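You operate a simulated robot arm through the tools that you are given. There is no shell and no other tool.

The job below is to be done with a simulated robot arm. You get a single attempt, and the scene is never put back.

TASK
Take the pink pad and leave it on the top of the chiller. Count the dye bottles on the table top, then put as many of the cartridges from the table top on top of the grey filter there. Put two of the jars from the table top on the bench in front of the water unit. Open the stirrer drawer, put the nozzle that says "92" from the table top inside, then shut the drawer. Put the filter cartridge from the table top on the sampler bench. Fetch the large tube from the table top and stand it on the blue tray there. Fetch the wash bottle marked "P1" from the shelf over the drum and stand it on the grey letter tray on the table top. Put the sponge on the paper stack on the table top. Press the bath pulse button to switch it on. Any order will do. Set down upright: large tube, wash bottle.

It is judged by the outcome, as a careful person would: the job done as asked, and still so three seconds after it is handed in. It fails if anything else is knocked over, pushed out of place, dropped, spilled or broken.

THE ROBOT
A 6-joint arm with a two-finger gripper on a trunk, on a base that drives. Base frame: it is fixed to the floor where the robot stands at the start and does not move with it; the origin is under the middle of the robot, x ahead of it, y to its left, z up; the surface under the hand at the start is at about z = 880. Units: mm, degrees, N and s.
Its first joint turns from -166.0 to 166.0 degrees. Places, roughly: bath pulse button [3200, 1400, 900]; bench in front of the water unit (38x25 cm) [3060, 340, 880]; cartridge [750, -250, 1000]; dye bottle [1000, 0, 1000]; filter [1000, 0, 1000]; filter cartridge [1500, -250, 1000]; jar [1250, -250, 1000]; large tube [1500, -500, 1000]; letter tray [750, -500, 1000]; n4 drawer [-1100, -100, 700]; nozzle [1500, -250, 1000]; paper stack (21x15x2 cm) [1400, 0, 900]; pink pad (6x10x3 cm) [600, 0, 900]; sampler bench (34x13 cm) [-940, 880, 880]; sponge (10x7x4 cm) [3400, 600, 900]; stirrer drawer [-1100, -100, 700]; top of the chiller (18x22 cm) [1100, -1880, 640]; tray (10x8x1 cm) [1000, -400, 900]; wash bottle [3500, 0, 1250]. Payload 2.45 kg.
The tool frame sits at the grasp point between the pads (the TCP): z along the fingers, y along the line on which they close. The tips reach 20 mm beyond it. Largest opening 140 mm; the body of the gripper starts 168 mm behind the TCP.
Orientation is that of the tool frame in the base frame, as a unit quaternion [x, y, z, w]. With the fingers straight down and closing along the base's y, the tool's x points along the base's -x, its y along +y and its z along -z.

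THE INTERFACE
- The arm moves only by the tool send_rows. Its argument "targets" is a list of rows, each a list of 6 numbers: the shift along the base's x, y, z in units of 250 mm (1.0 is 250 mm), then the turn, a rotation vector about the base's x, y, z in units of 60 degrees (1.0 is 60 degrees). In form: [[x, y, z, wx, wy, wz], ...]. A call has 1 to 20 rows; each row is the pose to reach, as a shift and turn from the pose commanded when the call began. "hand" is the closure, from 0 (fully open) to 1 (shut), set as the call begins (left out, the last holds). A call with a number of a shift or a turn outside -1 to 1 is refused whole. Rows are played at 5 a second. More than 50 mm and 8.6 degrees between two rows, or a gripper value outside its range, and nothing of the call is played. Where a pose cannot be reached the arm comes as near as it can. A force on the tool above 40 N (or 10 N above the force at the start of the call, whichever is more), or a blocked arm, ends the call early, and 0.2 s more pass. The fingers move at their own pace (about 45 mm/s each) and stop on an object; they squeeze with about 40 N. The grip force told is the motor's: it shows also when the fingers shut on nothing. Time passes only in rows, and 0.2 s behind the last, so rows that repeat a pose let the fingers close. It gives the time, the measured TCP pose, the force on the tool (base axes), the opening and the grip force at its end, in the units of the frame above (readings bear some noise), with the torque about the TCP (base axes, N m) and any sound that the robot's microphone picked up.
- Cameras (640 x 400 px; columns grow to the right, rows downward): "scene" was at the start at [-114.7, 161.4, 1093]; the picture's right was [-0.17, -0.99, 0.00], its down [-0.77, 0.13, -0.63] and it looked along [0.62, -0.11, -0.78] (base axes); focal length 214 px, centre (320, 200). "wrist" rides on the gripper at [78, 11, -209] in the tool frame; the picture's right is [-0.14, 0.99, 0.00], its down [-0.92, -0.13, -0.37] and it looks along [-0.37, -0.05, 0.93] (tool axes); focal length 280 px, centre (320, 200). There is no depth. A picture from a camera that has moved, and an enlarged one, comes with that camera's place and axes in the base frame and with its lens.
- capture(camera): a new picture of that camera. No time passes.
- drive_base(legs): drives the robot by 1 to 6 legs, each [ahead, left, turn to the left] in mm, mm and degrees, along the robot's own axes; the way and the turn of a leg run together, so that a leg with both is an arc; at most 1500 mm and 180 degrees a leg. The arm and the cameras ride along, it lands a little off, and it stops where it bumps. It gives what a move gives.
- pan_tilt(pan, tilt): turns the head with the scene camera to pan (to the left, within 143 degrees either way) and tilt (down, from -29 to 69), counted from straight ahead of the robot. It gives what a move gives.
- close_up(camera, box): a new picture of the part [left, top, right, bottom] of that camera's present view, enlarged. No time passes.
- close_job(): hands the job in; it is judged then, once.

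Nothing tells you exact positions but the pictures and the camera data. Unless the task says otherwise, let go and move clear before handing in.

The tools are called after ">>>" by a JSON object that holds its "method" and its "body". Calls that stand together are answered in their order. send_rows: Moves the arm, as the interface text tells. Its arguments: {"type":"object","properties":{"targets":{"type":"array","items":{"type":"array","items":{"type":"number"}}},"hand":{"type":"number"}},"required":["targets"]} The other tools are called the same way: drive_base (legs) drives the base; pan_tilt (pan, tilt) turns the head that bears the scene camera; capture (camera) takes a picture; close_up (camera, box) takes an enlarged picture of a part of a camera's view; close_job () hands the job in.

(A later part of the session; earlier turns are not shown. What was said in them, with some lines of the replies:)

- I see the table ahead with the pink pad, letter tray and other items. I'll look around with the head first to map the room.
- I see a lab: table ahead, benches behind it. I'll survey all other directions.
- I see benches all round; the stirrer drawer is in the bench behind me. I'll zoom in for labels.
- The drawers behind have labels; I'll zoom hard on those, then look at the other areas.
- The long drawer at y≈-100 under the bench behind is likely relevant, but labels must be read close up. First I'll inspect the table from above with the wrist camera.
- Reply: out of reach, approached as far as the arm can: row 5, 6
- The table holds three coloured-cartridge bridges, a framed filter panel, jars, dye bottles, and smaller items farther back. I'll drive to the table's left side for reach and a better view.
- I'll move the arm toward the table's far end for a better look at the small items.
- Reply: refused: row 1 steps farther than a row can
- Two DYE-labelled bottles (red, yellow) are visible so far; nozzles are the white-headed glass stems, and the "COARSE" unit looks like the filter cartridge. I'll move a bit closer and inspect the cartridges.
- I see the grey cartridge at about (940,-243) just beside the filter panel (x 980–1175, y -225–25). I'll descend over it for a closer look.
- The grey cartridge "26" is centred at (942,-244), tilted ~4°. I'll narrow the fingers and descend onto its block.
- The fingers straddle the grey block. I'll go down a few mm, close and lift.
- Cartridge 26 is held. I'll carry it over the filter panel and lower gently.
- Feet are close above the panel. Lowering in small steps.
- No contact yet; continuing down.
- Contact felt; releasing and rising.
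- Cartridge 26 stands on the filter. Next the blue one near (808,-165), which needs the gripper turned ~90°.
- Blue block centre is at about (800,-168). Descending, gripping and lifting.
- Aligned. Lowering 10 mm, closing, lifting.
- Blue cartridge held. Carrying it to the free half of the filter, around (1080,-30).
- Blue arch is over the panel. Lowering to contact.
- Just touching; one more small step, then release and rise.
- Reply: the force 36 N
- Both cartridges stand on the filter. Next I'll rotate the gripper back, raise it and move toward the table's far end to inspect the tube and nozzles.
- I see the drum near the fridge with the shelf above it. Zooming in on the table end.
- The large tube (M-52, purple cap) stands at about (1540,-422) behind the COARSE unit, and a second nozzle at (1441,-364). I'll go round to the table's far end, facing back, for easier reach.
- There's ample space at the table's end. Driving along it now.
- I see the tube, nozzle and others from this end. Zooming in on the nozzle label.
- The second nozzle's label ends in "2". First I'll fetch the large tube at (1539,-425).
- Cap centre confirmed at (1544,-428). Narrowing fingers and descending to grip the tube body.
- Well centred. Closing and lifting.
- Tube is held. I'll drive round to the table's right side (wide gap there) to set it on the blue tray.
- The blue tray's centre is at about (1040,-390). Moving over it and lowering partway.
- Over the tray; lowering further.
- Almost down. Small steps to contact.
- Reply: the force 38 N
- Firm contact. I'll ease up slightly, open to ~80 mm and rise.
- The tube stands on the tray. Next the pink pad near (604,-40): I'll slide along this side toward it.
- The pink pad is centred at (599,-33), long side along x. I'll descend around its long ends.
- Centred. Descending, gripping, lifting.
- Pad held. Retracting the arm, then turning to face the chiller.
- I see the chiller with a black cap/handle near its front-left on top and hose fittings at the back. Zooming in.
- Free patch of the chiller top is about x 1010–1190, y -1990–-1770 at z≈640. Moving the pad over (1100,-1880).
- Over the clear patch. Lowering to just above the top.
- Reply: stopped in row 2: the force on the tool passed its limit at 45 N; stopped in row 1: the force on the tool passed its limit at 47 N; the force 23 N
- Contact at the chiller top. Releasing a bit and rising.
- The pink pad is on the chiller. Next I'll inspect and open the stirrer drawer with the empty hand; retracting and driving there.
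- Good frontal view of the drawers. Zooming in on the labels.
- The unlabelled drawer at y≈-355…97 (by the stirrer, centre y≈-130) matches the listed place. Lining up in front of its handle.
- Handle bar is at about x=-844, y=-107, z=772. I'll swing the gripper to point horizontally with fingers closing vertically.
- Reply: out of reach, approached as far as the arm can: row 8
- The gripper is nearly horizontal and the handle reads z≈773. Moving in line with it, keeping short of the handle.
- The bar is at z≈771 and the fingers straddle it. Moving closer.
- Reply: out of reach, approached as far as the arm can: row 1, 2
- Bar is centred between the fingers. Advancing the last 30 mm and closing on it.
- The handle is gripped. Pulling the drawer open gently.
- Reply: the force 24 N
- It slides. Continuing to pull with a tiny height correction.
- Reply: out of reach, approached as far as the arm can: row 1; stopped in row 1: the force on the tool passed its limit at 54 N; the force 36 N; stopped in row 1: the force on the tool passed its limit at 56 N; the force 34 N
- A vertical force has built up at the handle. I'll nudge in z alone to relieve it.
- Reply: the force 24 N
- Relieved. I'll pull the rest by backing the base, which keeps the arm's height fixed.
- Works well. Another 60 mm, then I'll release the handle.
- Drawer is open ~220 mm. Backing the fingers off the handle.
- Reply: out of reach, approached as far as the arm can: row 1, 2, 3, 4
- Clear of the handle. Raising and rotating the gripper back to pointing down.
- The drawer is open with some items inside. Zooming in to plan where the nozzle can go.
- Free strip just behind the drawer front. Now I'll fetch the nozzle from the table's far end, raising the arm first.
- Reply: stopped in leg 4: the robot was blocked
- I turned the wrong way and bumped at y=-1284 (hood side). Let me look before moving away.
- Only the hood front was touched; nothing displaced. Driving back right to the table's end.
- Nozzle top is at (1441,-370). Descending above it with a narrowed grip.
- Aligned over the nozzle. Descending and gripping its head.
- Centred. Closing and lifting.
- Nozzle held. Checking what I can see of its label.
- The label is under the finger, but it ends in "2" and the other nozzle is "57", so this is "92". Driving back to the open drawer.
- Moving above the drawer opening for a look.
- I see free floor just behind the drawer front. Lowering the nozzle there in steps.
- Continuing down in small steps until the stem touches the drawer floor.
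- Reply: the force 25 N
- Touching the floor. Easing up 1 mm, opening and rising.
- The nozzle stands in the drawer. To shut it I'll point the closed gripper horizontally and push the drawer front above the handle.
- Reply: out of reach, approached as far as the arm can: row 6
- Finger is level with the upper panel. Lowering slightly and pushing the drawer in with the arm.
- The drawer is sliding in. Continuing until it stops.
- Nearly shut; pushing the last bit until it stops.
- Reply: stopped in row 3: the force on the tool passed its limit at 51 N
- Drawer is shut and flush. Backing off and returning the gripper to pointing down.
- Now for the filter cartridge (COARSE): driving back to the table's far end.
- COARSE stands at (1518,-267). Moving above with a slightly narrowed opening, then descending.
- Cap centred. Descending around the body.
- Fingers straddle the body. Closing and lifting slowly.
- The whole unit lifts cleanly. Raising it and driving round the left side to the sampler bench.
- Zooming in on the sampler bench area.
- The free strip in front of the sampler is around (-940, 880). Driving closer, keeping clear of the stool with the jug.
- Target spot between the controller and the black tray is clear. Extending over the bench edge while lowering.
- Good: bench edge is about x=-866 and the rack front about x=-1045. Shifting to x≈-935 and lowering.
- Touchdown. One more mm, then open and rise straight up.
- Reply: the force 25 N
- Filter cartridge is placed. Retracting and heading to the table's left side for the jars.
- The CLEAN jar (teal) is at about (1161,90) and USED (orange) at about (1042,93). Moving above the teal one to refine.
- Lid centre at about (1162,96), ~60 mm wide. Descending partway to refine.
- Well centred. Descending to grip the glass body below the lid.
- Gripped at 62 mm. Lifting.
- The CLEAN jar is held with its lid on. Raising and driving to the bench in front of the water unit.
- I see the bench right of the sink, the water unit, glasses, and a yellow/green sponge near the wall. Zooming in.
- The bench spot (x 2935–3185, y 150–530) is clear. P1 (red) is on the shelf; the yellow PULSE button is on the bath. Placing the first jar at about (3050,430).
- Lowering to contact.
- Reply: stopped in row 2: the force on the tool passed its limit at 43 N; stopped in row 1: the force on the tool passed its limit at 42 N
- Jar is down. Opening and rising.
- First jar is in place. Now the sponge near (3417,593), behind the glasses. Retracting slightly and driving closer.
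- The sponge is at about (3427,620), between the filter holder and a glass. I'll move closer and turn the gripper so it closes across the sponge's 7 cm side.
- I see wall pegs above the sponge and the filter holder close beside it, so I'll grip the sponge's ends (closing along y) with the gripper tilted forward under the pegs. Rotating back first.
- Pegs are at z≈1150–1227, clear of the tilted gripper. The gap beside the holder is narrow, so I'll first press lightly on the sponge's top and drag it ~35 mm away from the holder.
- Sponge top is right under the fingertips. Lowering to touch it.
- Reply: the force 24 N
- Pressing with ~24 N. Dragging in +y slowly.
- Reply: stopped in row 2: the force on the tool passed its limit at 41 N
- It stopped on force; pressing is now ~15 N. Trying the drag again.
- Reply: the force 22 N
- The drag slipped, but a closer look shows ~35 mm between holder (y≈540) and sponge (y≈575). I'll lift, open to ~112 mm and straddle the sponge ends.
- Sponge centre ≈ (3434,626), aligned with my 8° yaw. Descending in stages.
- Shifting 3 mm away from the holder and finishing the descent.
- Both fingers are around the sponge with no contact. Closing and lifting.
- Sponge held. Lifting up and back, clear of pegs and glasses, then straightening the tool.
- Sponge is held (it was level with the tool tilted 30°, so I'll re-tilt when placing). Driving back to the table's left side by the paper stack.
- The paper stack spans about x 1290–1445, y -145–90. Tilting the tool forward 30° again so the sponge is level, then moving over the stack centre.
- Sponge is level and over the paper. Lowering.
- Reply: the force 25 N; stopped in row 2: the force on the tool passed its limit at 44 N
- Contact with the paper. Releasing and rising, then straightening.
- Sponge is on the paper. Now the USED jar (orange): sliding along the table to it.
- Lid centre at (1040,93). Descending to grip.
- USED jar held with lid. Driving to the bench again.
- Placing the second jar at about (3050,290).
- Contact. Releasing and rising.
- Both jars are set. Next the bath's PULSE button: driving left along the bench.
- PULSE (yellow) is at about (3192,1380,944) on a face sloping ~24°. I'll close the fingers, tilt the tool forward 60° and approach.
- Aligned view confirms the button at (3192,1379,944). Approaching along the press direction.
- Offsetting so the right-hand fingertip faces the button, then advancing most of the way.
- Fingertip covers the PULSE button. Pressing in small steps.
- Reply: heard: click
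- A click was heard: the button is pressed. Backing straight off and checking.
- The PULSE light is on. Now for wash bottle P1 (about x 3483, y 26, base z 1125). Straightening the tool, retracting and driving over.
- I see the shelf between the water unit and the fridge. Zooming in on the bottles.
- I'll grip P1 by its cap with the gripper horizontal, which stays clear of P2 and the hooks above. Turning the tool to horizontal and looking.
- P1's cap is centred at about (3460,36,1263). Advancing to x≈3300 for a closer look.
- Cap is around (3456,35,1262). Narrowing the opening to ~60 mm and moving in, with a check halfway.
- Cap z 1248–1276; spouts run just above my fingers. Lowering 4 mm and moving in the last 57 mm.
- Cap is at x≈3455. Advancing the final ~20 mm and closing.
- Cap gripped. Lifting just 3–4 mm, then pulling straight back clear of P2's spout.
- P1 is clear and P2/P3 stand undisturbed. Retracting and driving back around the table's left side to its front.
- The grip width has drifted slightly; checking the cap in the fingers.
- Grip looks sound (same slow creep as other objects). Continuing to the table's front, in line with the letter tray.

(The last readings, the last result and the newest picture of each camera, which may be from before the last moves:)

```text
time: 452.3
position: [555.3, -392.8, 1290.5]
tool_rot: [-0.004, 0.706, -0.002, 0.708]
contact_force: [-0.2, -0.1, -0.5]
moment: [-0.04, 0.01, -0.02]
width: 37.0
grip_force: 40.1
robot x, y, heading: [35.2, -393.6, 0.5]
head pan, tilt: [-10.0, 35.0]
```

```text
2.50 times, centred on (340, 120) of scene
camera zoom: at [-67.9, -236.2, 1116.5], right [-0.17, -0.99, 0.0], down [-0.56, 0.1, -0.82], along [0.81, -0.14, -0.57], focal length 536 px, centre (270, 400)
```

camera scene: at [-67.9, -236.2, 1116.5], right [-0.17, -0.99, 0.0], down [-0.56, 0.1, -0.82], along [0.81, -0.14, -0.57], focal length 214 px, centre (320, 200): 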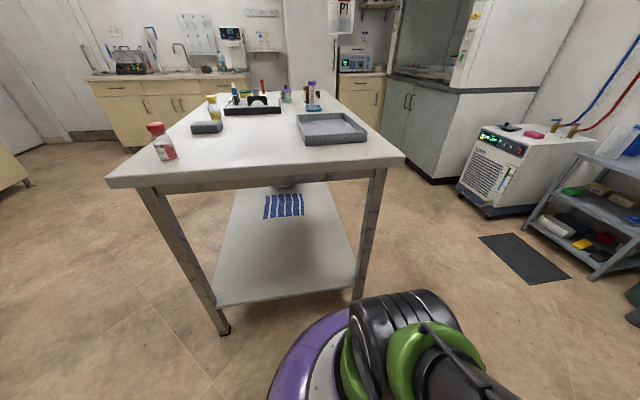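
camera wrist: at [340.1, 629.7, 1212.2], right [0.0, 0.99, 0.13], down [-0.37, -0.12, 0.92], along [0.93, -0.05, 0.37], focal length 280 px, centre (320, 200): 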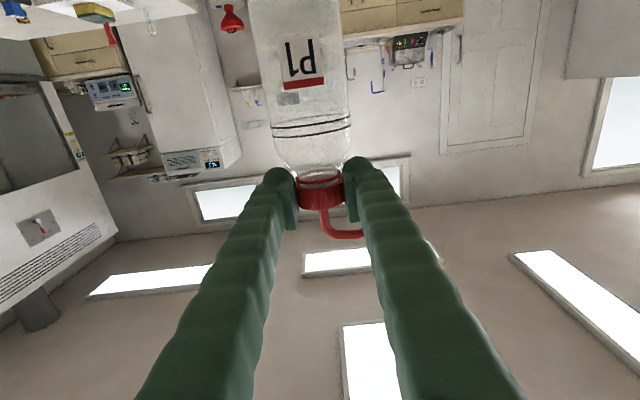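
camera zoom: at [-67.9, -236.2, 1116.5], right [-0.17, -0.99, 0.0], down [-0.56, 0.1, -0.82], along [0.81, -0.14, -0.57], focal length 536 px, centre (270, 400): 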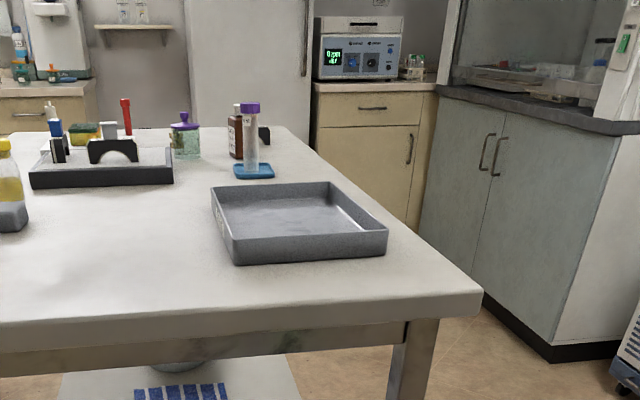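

The letter tray spans about x 556–800, y -297–-491. Lowering P1 over its centre (680,-394).

>>> {"method": "send_rows", "body": {"targets": [[0.08, 0, -0.1, 0, 0, 0], [0.18, 0, -0.24, 0, 0, 0], [0.28, 0, -0.38, 0, 0, 0], [0.38, 0, -0.52, 0, 0, 0], [0.46, 0, -0.66, 0, 0, 0], [0.5, 0, -0.8, 0, 0, 0], [0.5, 0, -0.9, 0, 0, 0]]}}

>>> {"method": "capture", "body": {"camera": "wrist"}}

>>> {"method": "close_up", "body": {"camera": "scene", "box": [220, 40, 460, 200]}}

```text
time: 453.9
position: [679.6, -391.6, 1065.8]
tool_rot: [-0.003, 0.706, -0.002, 0.708]
contact_force: [0.8, -0.4, 0.1]
moment: [-0.02, 0.03, 0.0]
width: 36.5
grip_force: 39.9
robot x, y, heading: [34.7, -392.5, 0.4]
head pan, tilt: [-10.0, 35.0]
```

```text
taken
camera wrist: at [470.1, -382.7, 987.1], right [0.0, 0.99, 0.13], down [-0.37, -0.12, 0.92], along [0.93, -0.05, 0.37], focal length 280 px, centre (320, 200)
```

wrist: 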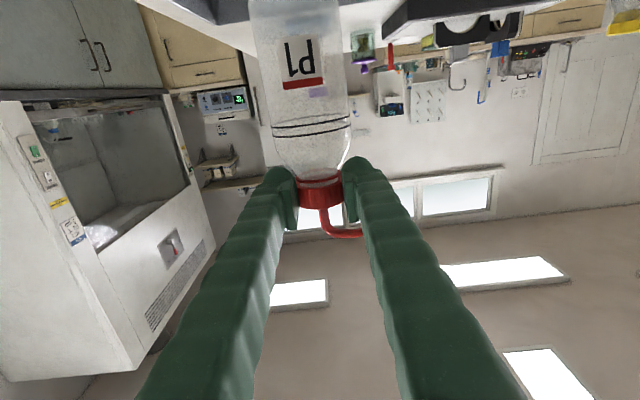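

```text
2.50 times, centred on (340, 120) of scene
camera zoom: at [-67.9, -236.2, 1116.4], right [-0.17, -0.99, 0.0], down [-0.57, 0.1, -0.82], along [0.81, -0.14, -0.57], focal length 536 px, centre (270, 400)
```

zoom: 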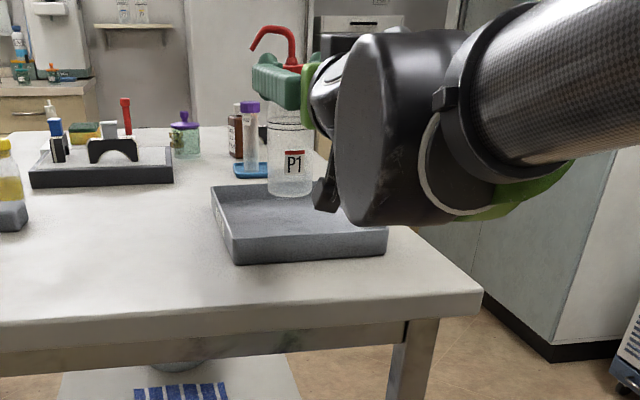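

Lowering further in small steps.

>>> {"method": "send_rows", "body": {"targets": [[0, 0, -0.06, 0, 0, 0], [0, 0, -0.12, 0, 0, 0], [0, 0, -0.14, 0, 0, 0]]}}

>>> {"method": "close_up", "body": {"camera": "scene", "box": [260, 40, 420, 160]}}

>>> {"method": "send_rows", "body": {"targets": [[0, 0, -0.012, 0, 0, 0], [0, 0, -0.024, 0, 0, 0]]}}

>>> {"method": "send_rows", "body": {"targets": [[0, 0, -0.01, 0, 0, 0], [0, 0, -0.02, 0, 0, 0]]}}

```text
time: 454.7
position: [680.1, -391.3, 1031.3]
tool_rot: [-0.004, 0.706, -0.002, 0.708]
contact_force: [0.3, -0.8, -0.3]
moment: [0.02, 0.04, -0.04]
width: 36.3
grip_force: 40.0
robot x, y, heading: [34.4, -394.3, 0.3]
head pan, tilt: [-10.0, 35.0]
```

```text
3.33 times, centred on (340, 100) of scene
camera zoom: at [-67.8, -236.2, 1116.4], right [-0.17, -0.99, 0.0], down [-0.57, 0.1, -0.82], along [0.81, -0.14, -0.57], focal length 715 px, centre (253, 533)
```

zoom: 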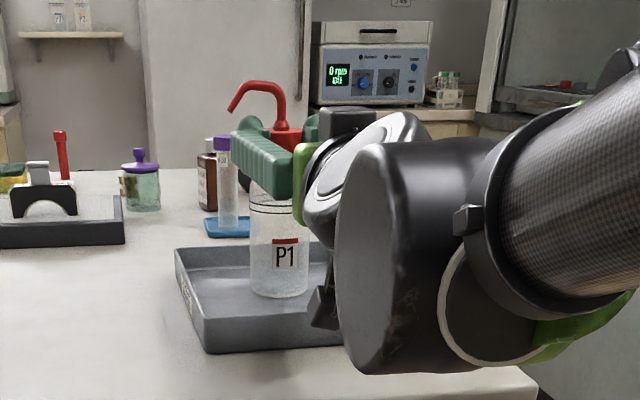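

```text
time: 455.3
position: [679.5, -392.2, 1027.7]
tool_rot: [-0.003, 0.705, -0.003, 0.709]
contact_force: [3.8, -0.3, 39.2]
moment: [0.29, -0.46, -0.01]
width: 36.3
grip_force: 40.0
robot x, y, heading: [38.3, -398.7, 0.5]
head pan, tilt: [-10.0, 35.0]
```

```text
time: 455.6
position: [679.6, -392.4, 1027.4]
tool_rot: [-0.002, 0.704, -0.004, 0.71]
contact_force: [0.1, 1.2, 17.6]
moment: [0.38, -0.12, 0.03]
width: 36.4
grip_force: 40.2
robot x, y, heading: [38.6, -393.0, 0.3]
head pan, tilt: [-10.0, 35.0]
stopped in row 1: the force on the tool passed its limit at 52 N (the readings are from after the stop); the commanded pose is now the measured one
```

Contact through the bottle base (small moment). Easing 1 mm, then opening.

>>> {"method": "send_rows", "body": {"targets": [[0, 0, 0.004, 0, 0, 0]]}}

>>> {"method": "send_rows", "body": {"targets": [[0, 0, 0, 0, 0, 0], [0, 0, 0, 0, 0, 0], [0, 0, 0, 0, 0, 0], [0, 0, 0, 0, 0, 0]], "hand": 0.5}}

>>> {"method": "close_up", "body": {"camera": "scene", "box": [260, 40, 420, 160]}}

>>> {"method": "close_up", "body": {"camera": "wrist", "box": [180, 80, 460, 260]}}

```text
time: 456.0
position: [680.5, -392.7, 1026.5]
tool_rot: [-0.003, 0.705, -0.002, 0.709]
contact_force: [3.2, 0.7, 13.7]
moment: [0.29, -0.48, -0.08]
width: 36.5
grip_force: 39.8
robot x, y, heading: [35.3, -397.4, 0.5]
head pan, tilt: [-10.0, 35.0]
```

```text
time: 457.0
position: [680.1, -392.5, 1026.2]
tool_rot: [-0.003, 0.705, -0.003, 0.709]
contact_force: [0.1, -0.1, -0.5]
moment: [0.07, -0.02, -0.01]
width: 70.2
grip_force: 0.0
robot x, y, heading: [34.6, -393.1, 0.5]
head pan, tilt: [-10.0, 35.0]
```

```text
3.33 times, centred on (340, 100) of scene
camera zoom: at [-67.9, -236.2, 1116.4], right [-0.17, -0.99, 0.0], down [-0.57, 0.1, -0.82], along [0.81, -0.14, -0.57], focal length 715 px, centre (253, 533)
```

zoom: 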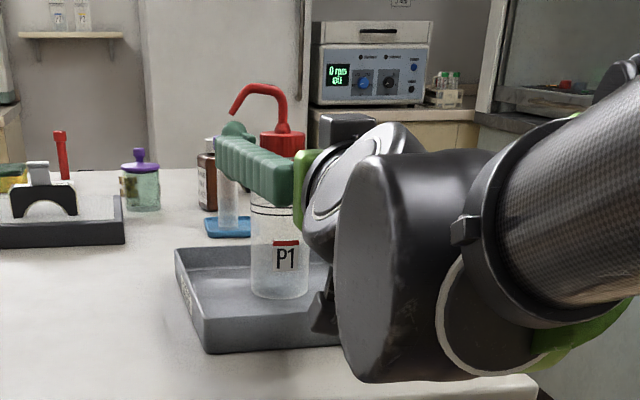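

```text
2.22 times, centred on (320, 170) of wrist
camera zoom: at [471.3, -383.6, 947.4], right [0.0, 0.99, 0.13], down [-0.37, -0.12, 0.92], along [0.93, -0.05, 0.37], focal length 623 px, centre (320, 267)
```

zoom: 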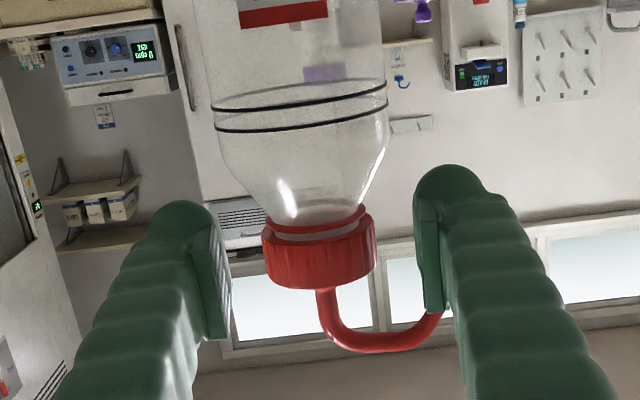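

P1 stands upright in the tray. Backing straight out.

>>> {"method": "send_rows", "body": {"targets": [[-0.08, 0, 0, 0, 0, 0], [-0.2, 0, 0, 0, 0, 0], [-0.36, 0, 0, 0, 0, 0], [-0.52, 0, 0.04, 0, 0, 0], [-0.66, 0, 0.12, 0, 0, 0]]}}

>>> {"method": "capture", "body": {"camera": "wrist"}}

>>> {"method": "close_up", "body": {"camera": "scene", "box": [220, 40, 460, 200]}}

```text
time: 458.2
position: [537.0, -391.9, 1055.8]
tool_rot: [-0.004, 0.705, -0.002, 0.71]
contact_force: [0.2, -0.3, 0.5]
moment: [-0.01, -0.04, 0.0]
width: 69.8
grip_force: 0.1
out of reach, approached as far as the arm can: row 5
robot x, y, heading: [38.8, -394.4, -0.0]
head pan, tilt: [-10.0, 35.0]
```

```text
taken
camera wrist: at [327.7, -383.8, 976.2], right [0.0, 0.99, 0.13], down [-0.37, -0.12, 0.92], along [0.93, -0.05, 0.37], focal length 280 px, centre (320, 200)
```

wrist: 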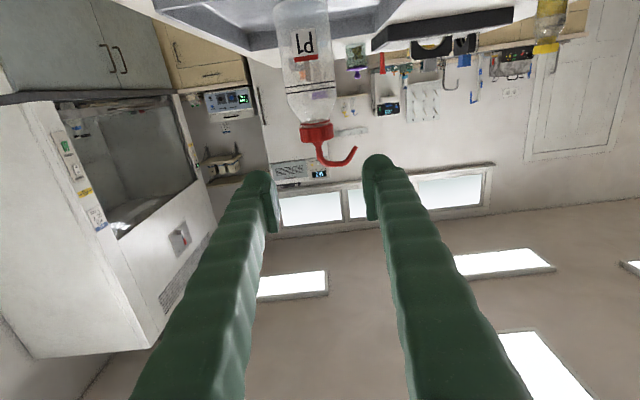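

```text
2.50 times, centred on (340, 120) of scene
camera zoom: at [-67.8, -236.2, 1116.4], right [-0.17, -0.99, 0.0], down [-0.57, 0.1, -0.82], along [0.81, -0.14, -0.57], focal length 536 px, centre (270, 400)
```

zoom: 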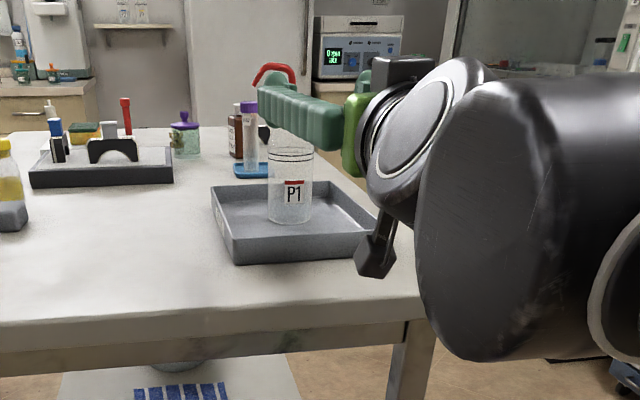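

P1 is placed. Raising and straightening the arm, then a final look over everything.

>>> {"method": "send_rows", "body": {"targets": [[0, 0, 0.1, 0, 0.125, 0], [0, 0, 0.2, 0, 0.25, 0], [0, 0, 0.3, 0, 0.375, 0], [0, 0, 0.4, 0, 0.5, 0], [0, 0, 0.5, 0, 0.625, 0], [0, 0, 0.6, 0, 0.75, 0]]}}

>>> {"method": "send_rows", "body": {"targets": [[0, 0, 0, 0, 0.125, 0], [0, 0, 0, 0, 0.25, 0], [0, 0, 0, 0, 0.375, 0], [0, 0, 0, 0, 0.5, 0], [0, 0, 0, 0, 0.625, 0], [0, 0, 0, 0, 0.75, 0]]}}

>>> {"method": "capture", "body": {"camera": "wrist"}}

>>> {"method": "pan_tilt", "body": {"pan": 0, "tilt": 20}}

>>> {"method": "capture", "body": {"camera": "scene"}}

>>> {"method": "close_up", "body": {"camera": "scene", "box": [200, 100, 420, 220]}}

>>> {"method": "pan_tilt", "body": {"pan": 143, "tilt": 20}}

>>> {"method": "capture", "body": {"camera": "scene"}}

>>> {"method": "pan_tilt", "body": {"pan": -60, "tilt": 20}}

>>> {"method": "capture", "body": {"camera": "scene"}}

```text
time: 459.6
position: [537.1, -395.6, 1204.8]
tool_rot: [-0.004, 0.923, -0.002, 0.385]
contact_force: [-0.8, -0.1, 0.3]
moment: [-0.01, -0.04, -0.01]
width: 69.9
grip_force: 0.1
robot x, y, heading: [36.1, -389.8, 0.4]
head pan, tilt: [-10.0, 35.0]
```

```text
time: 461.0
position: [537.1, -392.7, 1205.2]
tool_rot: [-0.004, 1.0, 0.0, 0.003]
contact_force: [-0.1, -0.6, 0.1]
moment: [0.02, -0.07, -0.01]
width: 70.2
grip_force: 0.0
robot x, y, heading: [33.7, -392.8, 0.6]
head pan, tilt: [-10.0, 35.0]
```

```text
taken
camera wrist: at [456.3, -384.2, 1414.4], right [0.13, 0.99, 0.0], down [0.92, -0.12, 0.37], along [0.37, -0.05, -0.93], focal length 280 px, centre (320, 200)
```

wrist: 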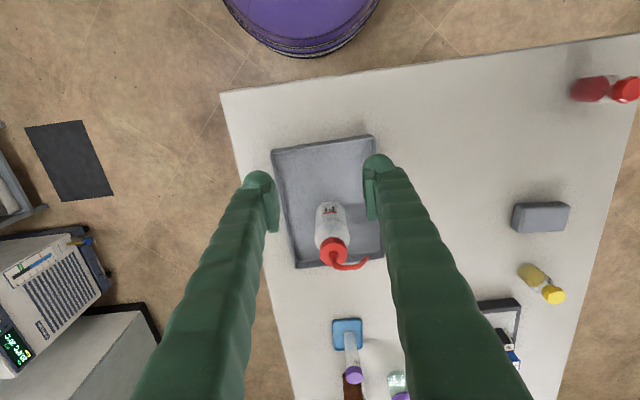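

```text
time: 461.8
position: [537.0, -393.8, 1206.6]
tool_rot: [-0.005, 1.0, 0.0, 0.003]
contact_force: [0.1, -0.9, 1.0]
moment: [-0.04, 0.03, 0.0]
width: 69.8
grip_force: 0.1
robot x, y, heading: [35.3, -392.2, 0.3]
head pan, tilt: [0.0, 20.0]
```

```text
taken
camera scene: at [-61.5, -220.9, 1140.2], right [0.01, -1.0, 0.0], down [-0.34, 0.0, -0.94], along [0.94, 0.01, -0.34], focal length 214 px, centre (320, 200)
```

scene: 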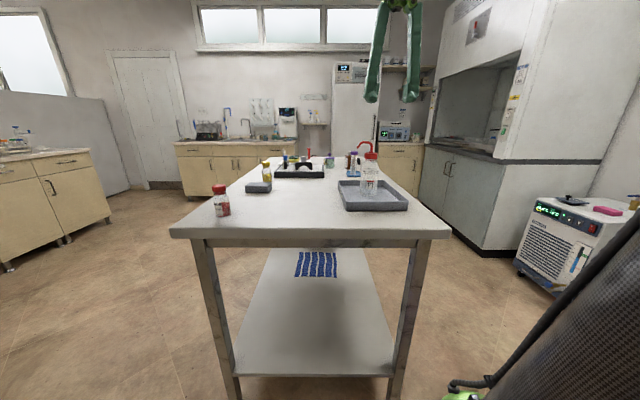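

```text
2.91 times, centred on (310, 160) of scene
camera zoom: at [-61.5, -220.9, 1140.2], right [0.01, -1.0, 0.0], down [-0.34, 0.0, -0.94], along [0.94, 0.01, -0.34], focal length 624 px, centre (349, 316)
```

zoom: 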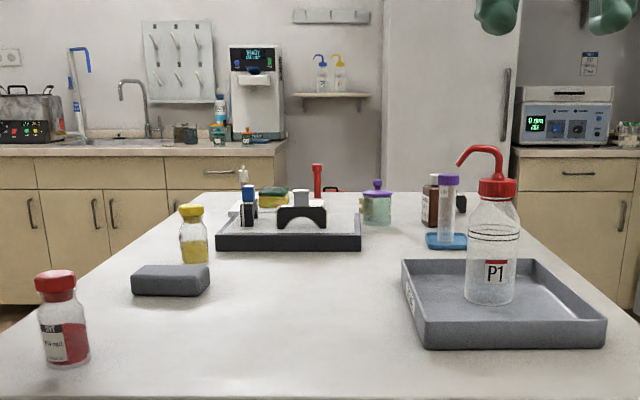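

```text
time: 464.1
position: [537.4, -394.0, 1205.1]
tool_rot: [-0.004, 1.0, 0.0, 0.003]
contact_force: [0.7, 0.8, 0.3]
moment: [0.02, 0.0, 0.01]
width: 70.1
grip_force: 0.1
robot x, y, heading: [35.6, -395.3, 0.7]
head pan, tilt: [143.0, 20.0]
```

```text
taken
camera scene: at [-229.4, -166.1, 1140.3], right [0.6, 0.8, 0.0], down [0.27, -0.2, -0.94], along [-0.75, 0.56, -0.34], focal length 214 px, centre (320, 200)
```

scene: 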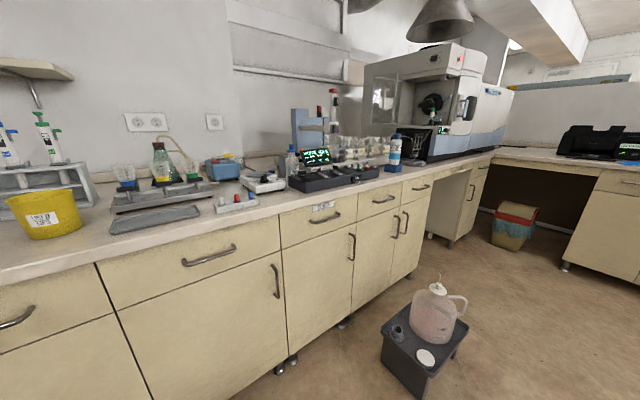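

```text
time: 467.0
position: [537.5, -393.6, 1205.3]
tool_rot: [-0.005, 1.0, 0.0, 0.004]
contact_force: [0.5, 0.3, -0.1]
moment: [0.06, -0.01, 0.0]
width: 69.6
grip_force: 0.0
robot x, y, heading: [35.9, -394.2, 0.3]
head pan, tilt: [-60.0, 20.0]
```

```text
taken
camera scene: at [-107.4, -301.8, 1140.3], right [-0.86, -0.51, 0.0], down [-0.17, 0.29, -0.94], along [0.48, -0.81, -0.34], focal length 214 px, centre (320, 200)
```

scene: 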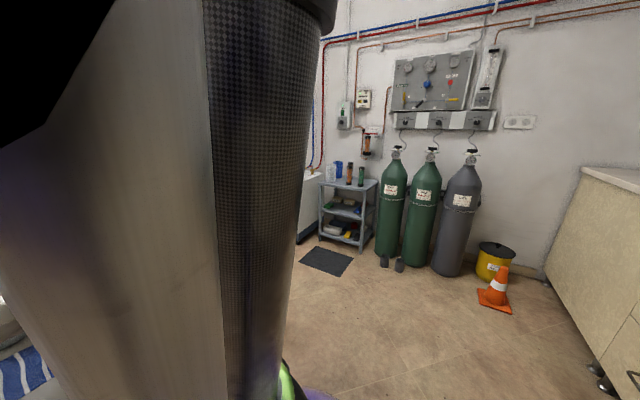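

All items check out: two DYE bottles and two cartridges on the filter, tube upright on the blue tray, P1 upright in the letter tray, and the sponge on the paper. Both jars are on the bench, the filter cartridge is by the sampler, the pad is on the chiller, the drawer is shut with the nozzle inside, and the PULSE light is lit. I never read the "9" on the nozzle; I took it as "92" because its label ends in 2 and the only other nozzle reads 57. The arm is clear, so I'm handing in.

>>> {"method": "close_job", "body": {}}

```text
The job is handed in.
```

I finished every part of the job and handed it in. In the last overview pictures nothing had tipped over or looked out of place. The result isn't back yet.

| Task | Outcome |
|---|---|
| Pink pad | On the clear patch of the chiller top |
| Dye bottles and cartridges | I counted two dye bottles (red and yellow), so cartridges 26 and 29 stand on the grey filter |
| Jars | CLEAN and USED are on the bench in front of the water unit, lids on |
| Nozzle "92" | Standing inside the stirrer drawer, which is shut |
| Filter cartridge | The unit labelled COARSE stands on the sampler bench |
| Large tube | M-52 stands upright on the blue tray |
| Wash bottle P1 | Upright on the grey letter tray |
| Sponge | On the paper stack |
| Bath pulse button | Pressed; it clicked and the light beside it is lit |

These points could matter when it is judged:

- **Nozzle label:** I only ever saw the final "2", and the other nozzle on the table reads "57". I took it to be 92 but never read the full number.
- **Drawer choice:** the drawer has no label. I chose it because it matches the listed position, although the stirrer itself sits partly over the neighbouring TUBES drawer.
- **Bump:** I took one wrong turn and bumped the fume hood. Everything I could see around it afterwards was in place.
- **Sponge:** I nudged it a few millimetres while trying to get a grip, without touching anything around it.
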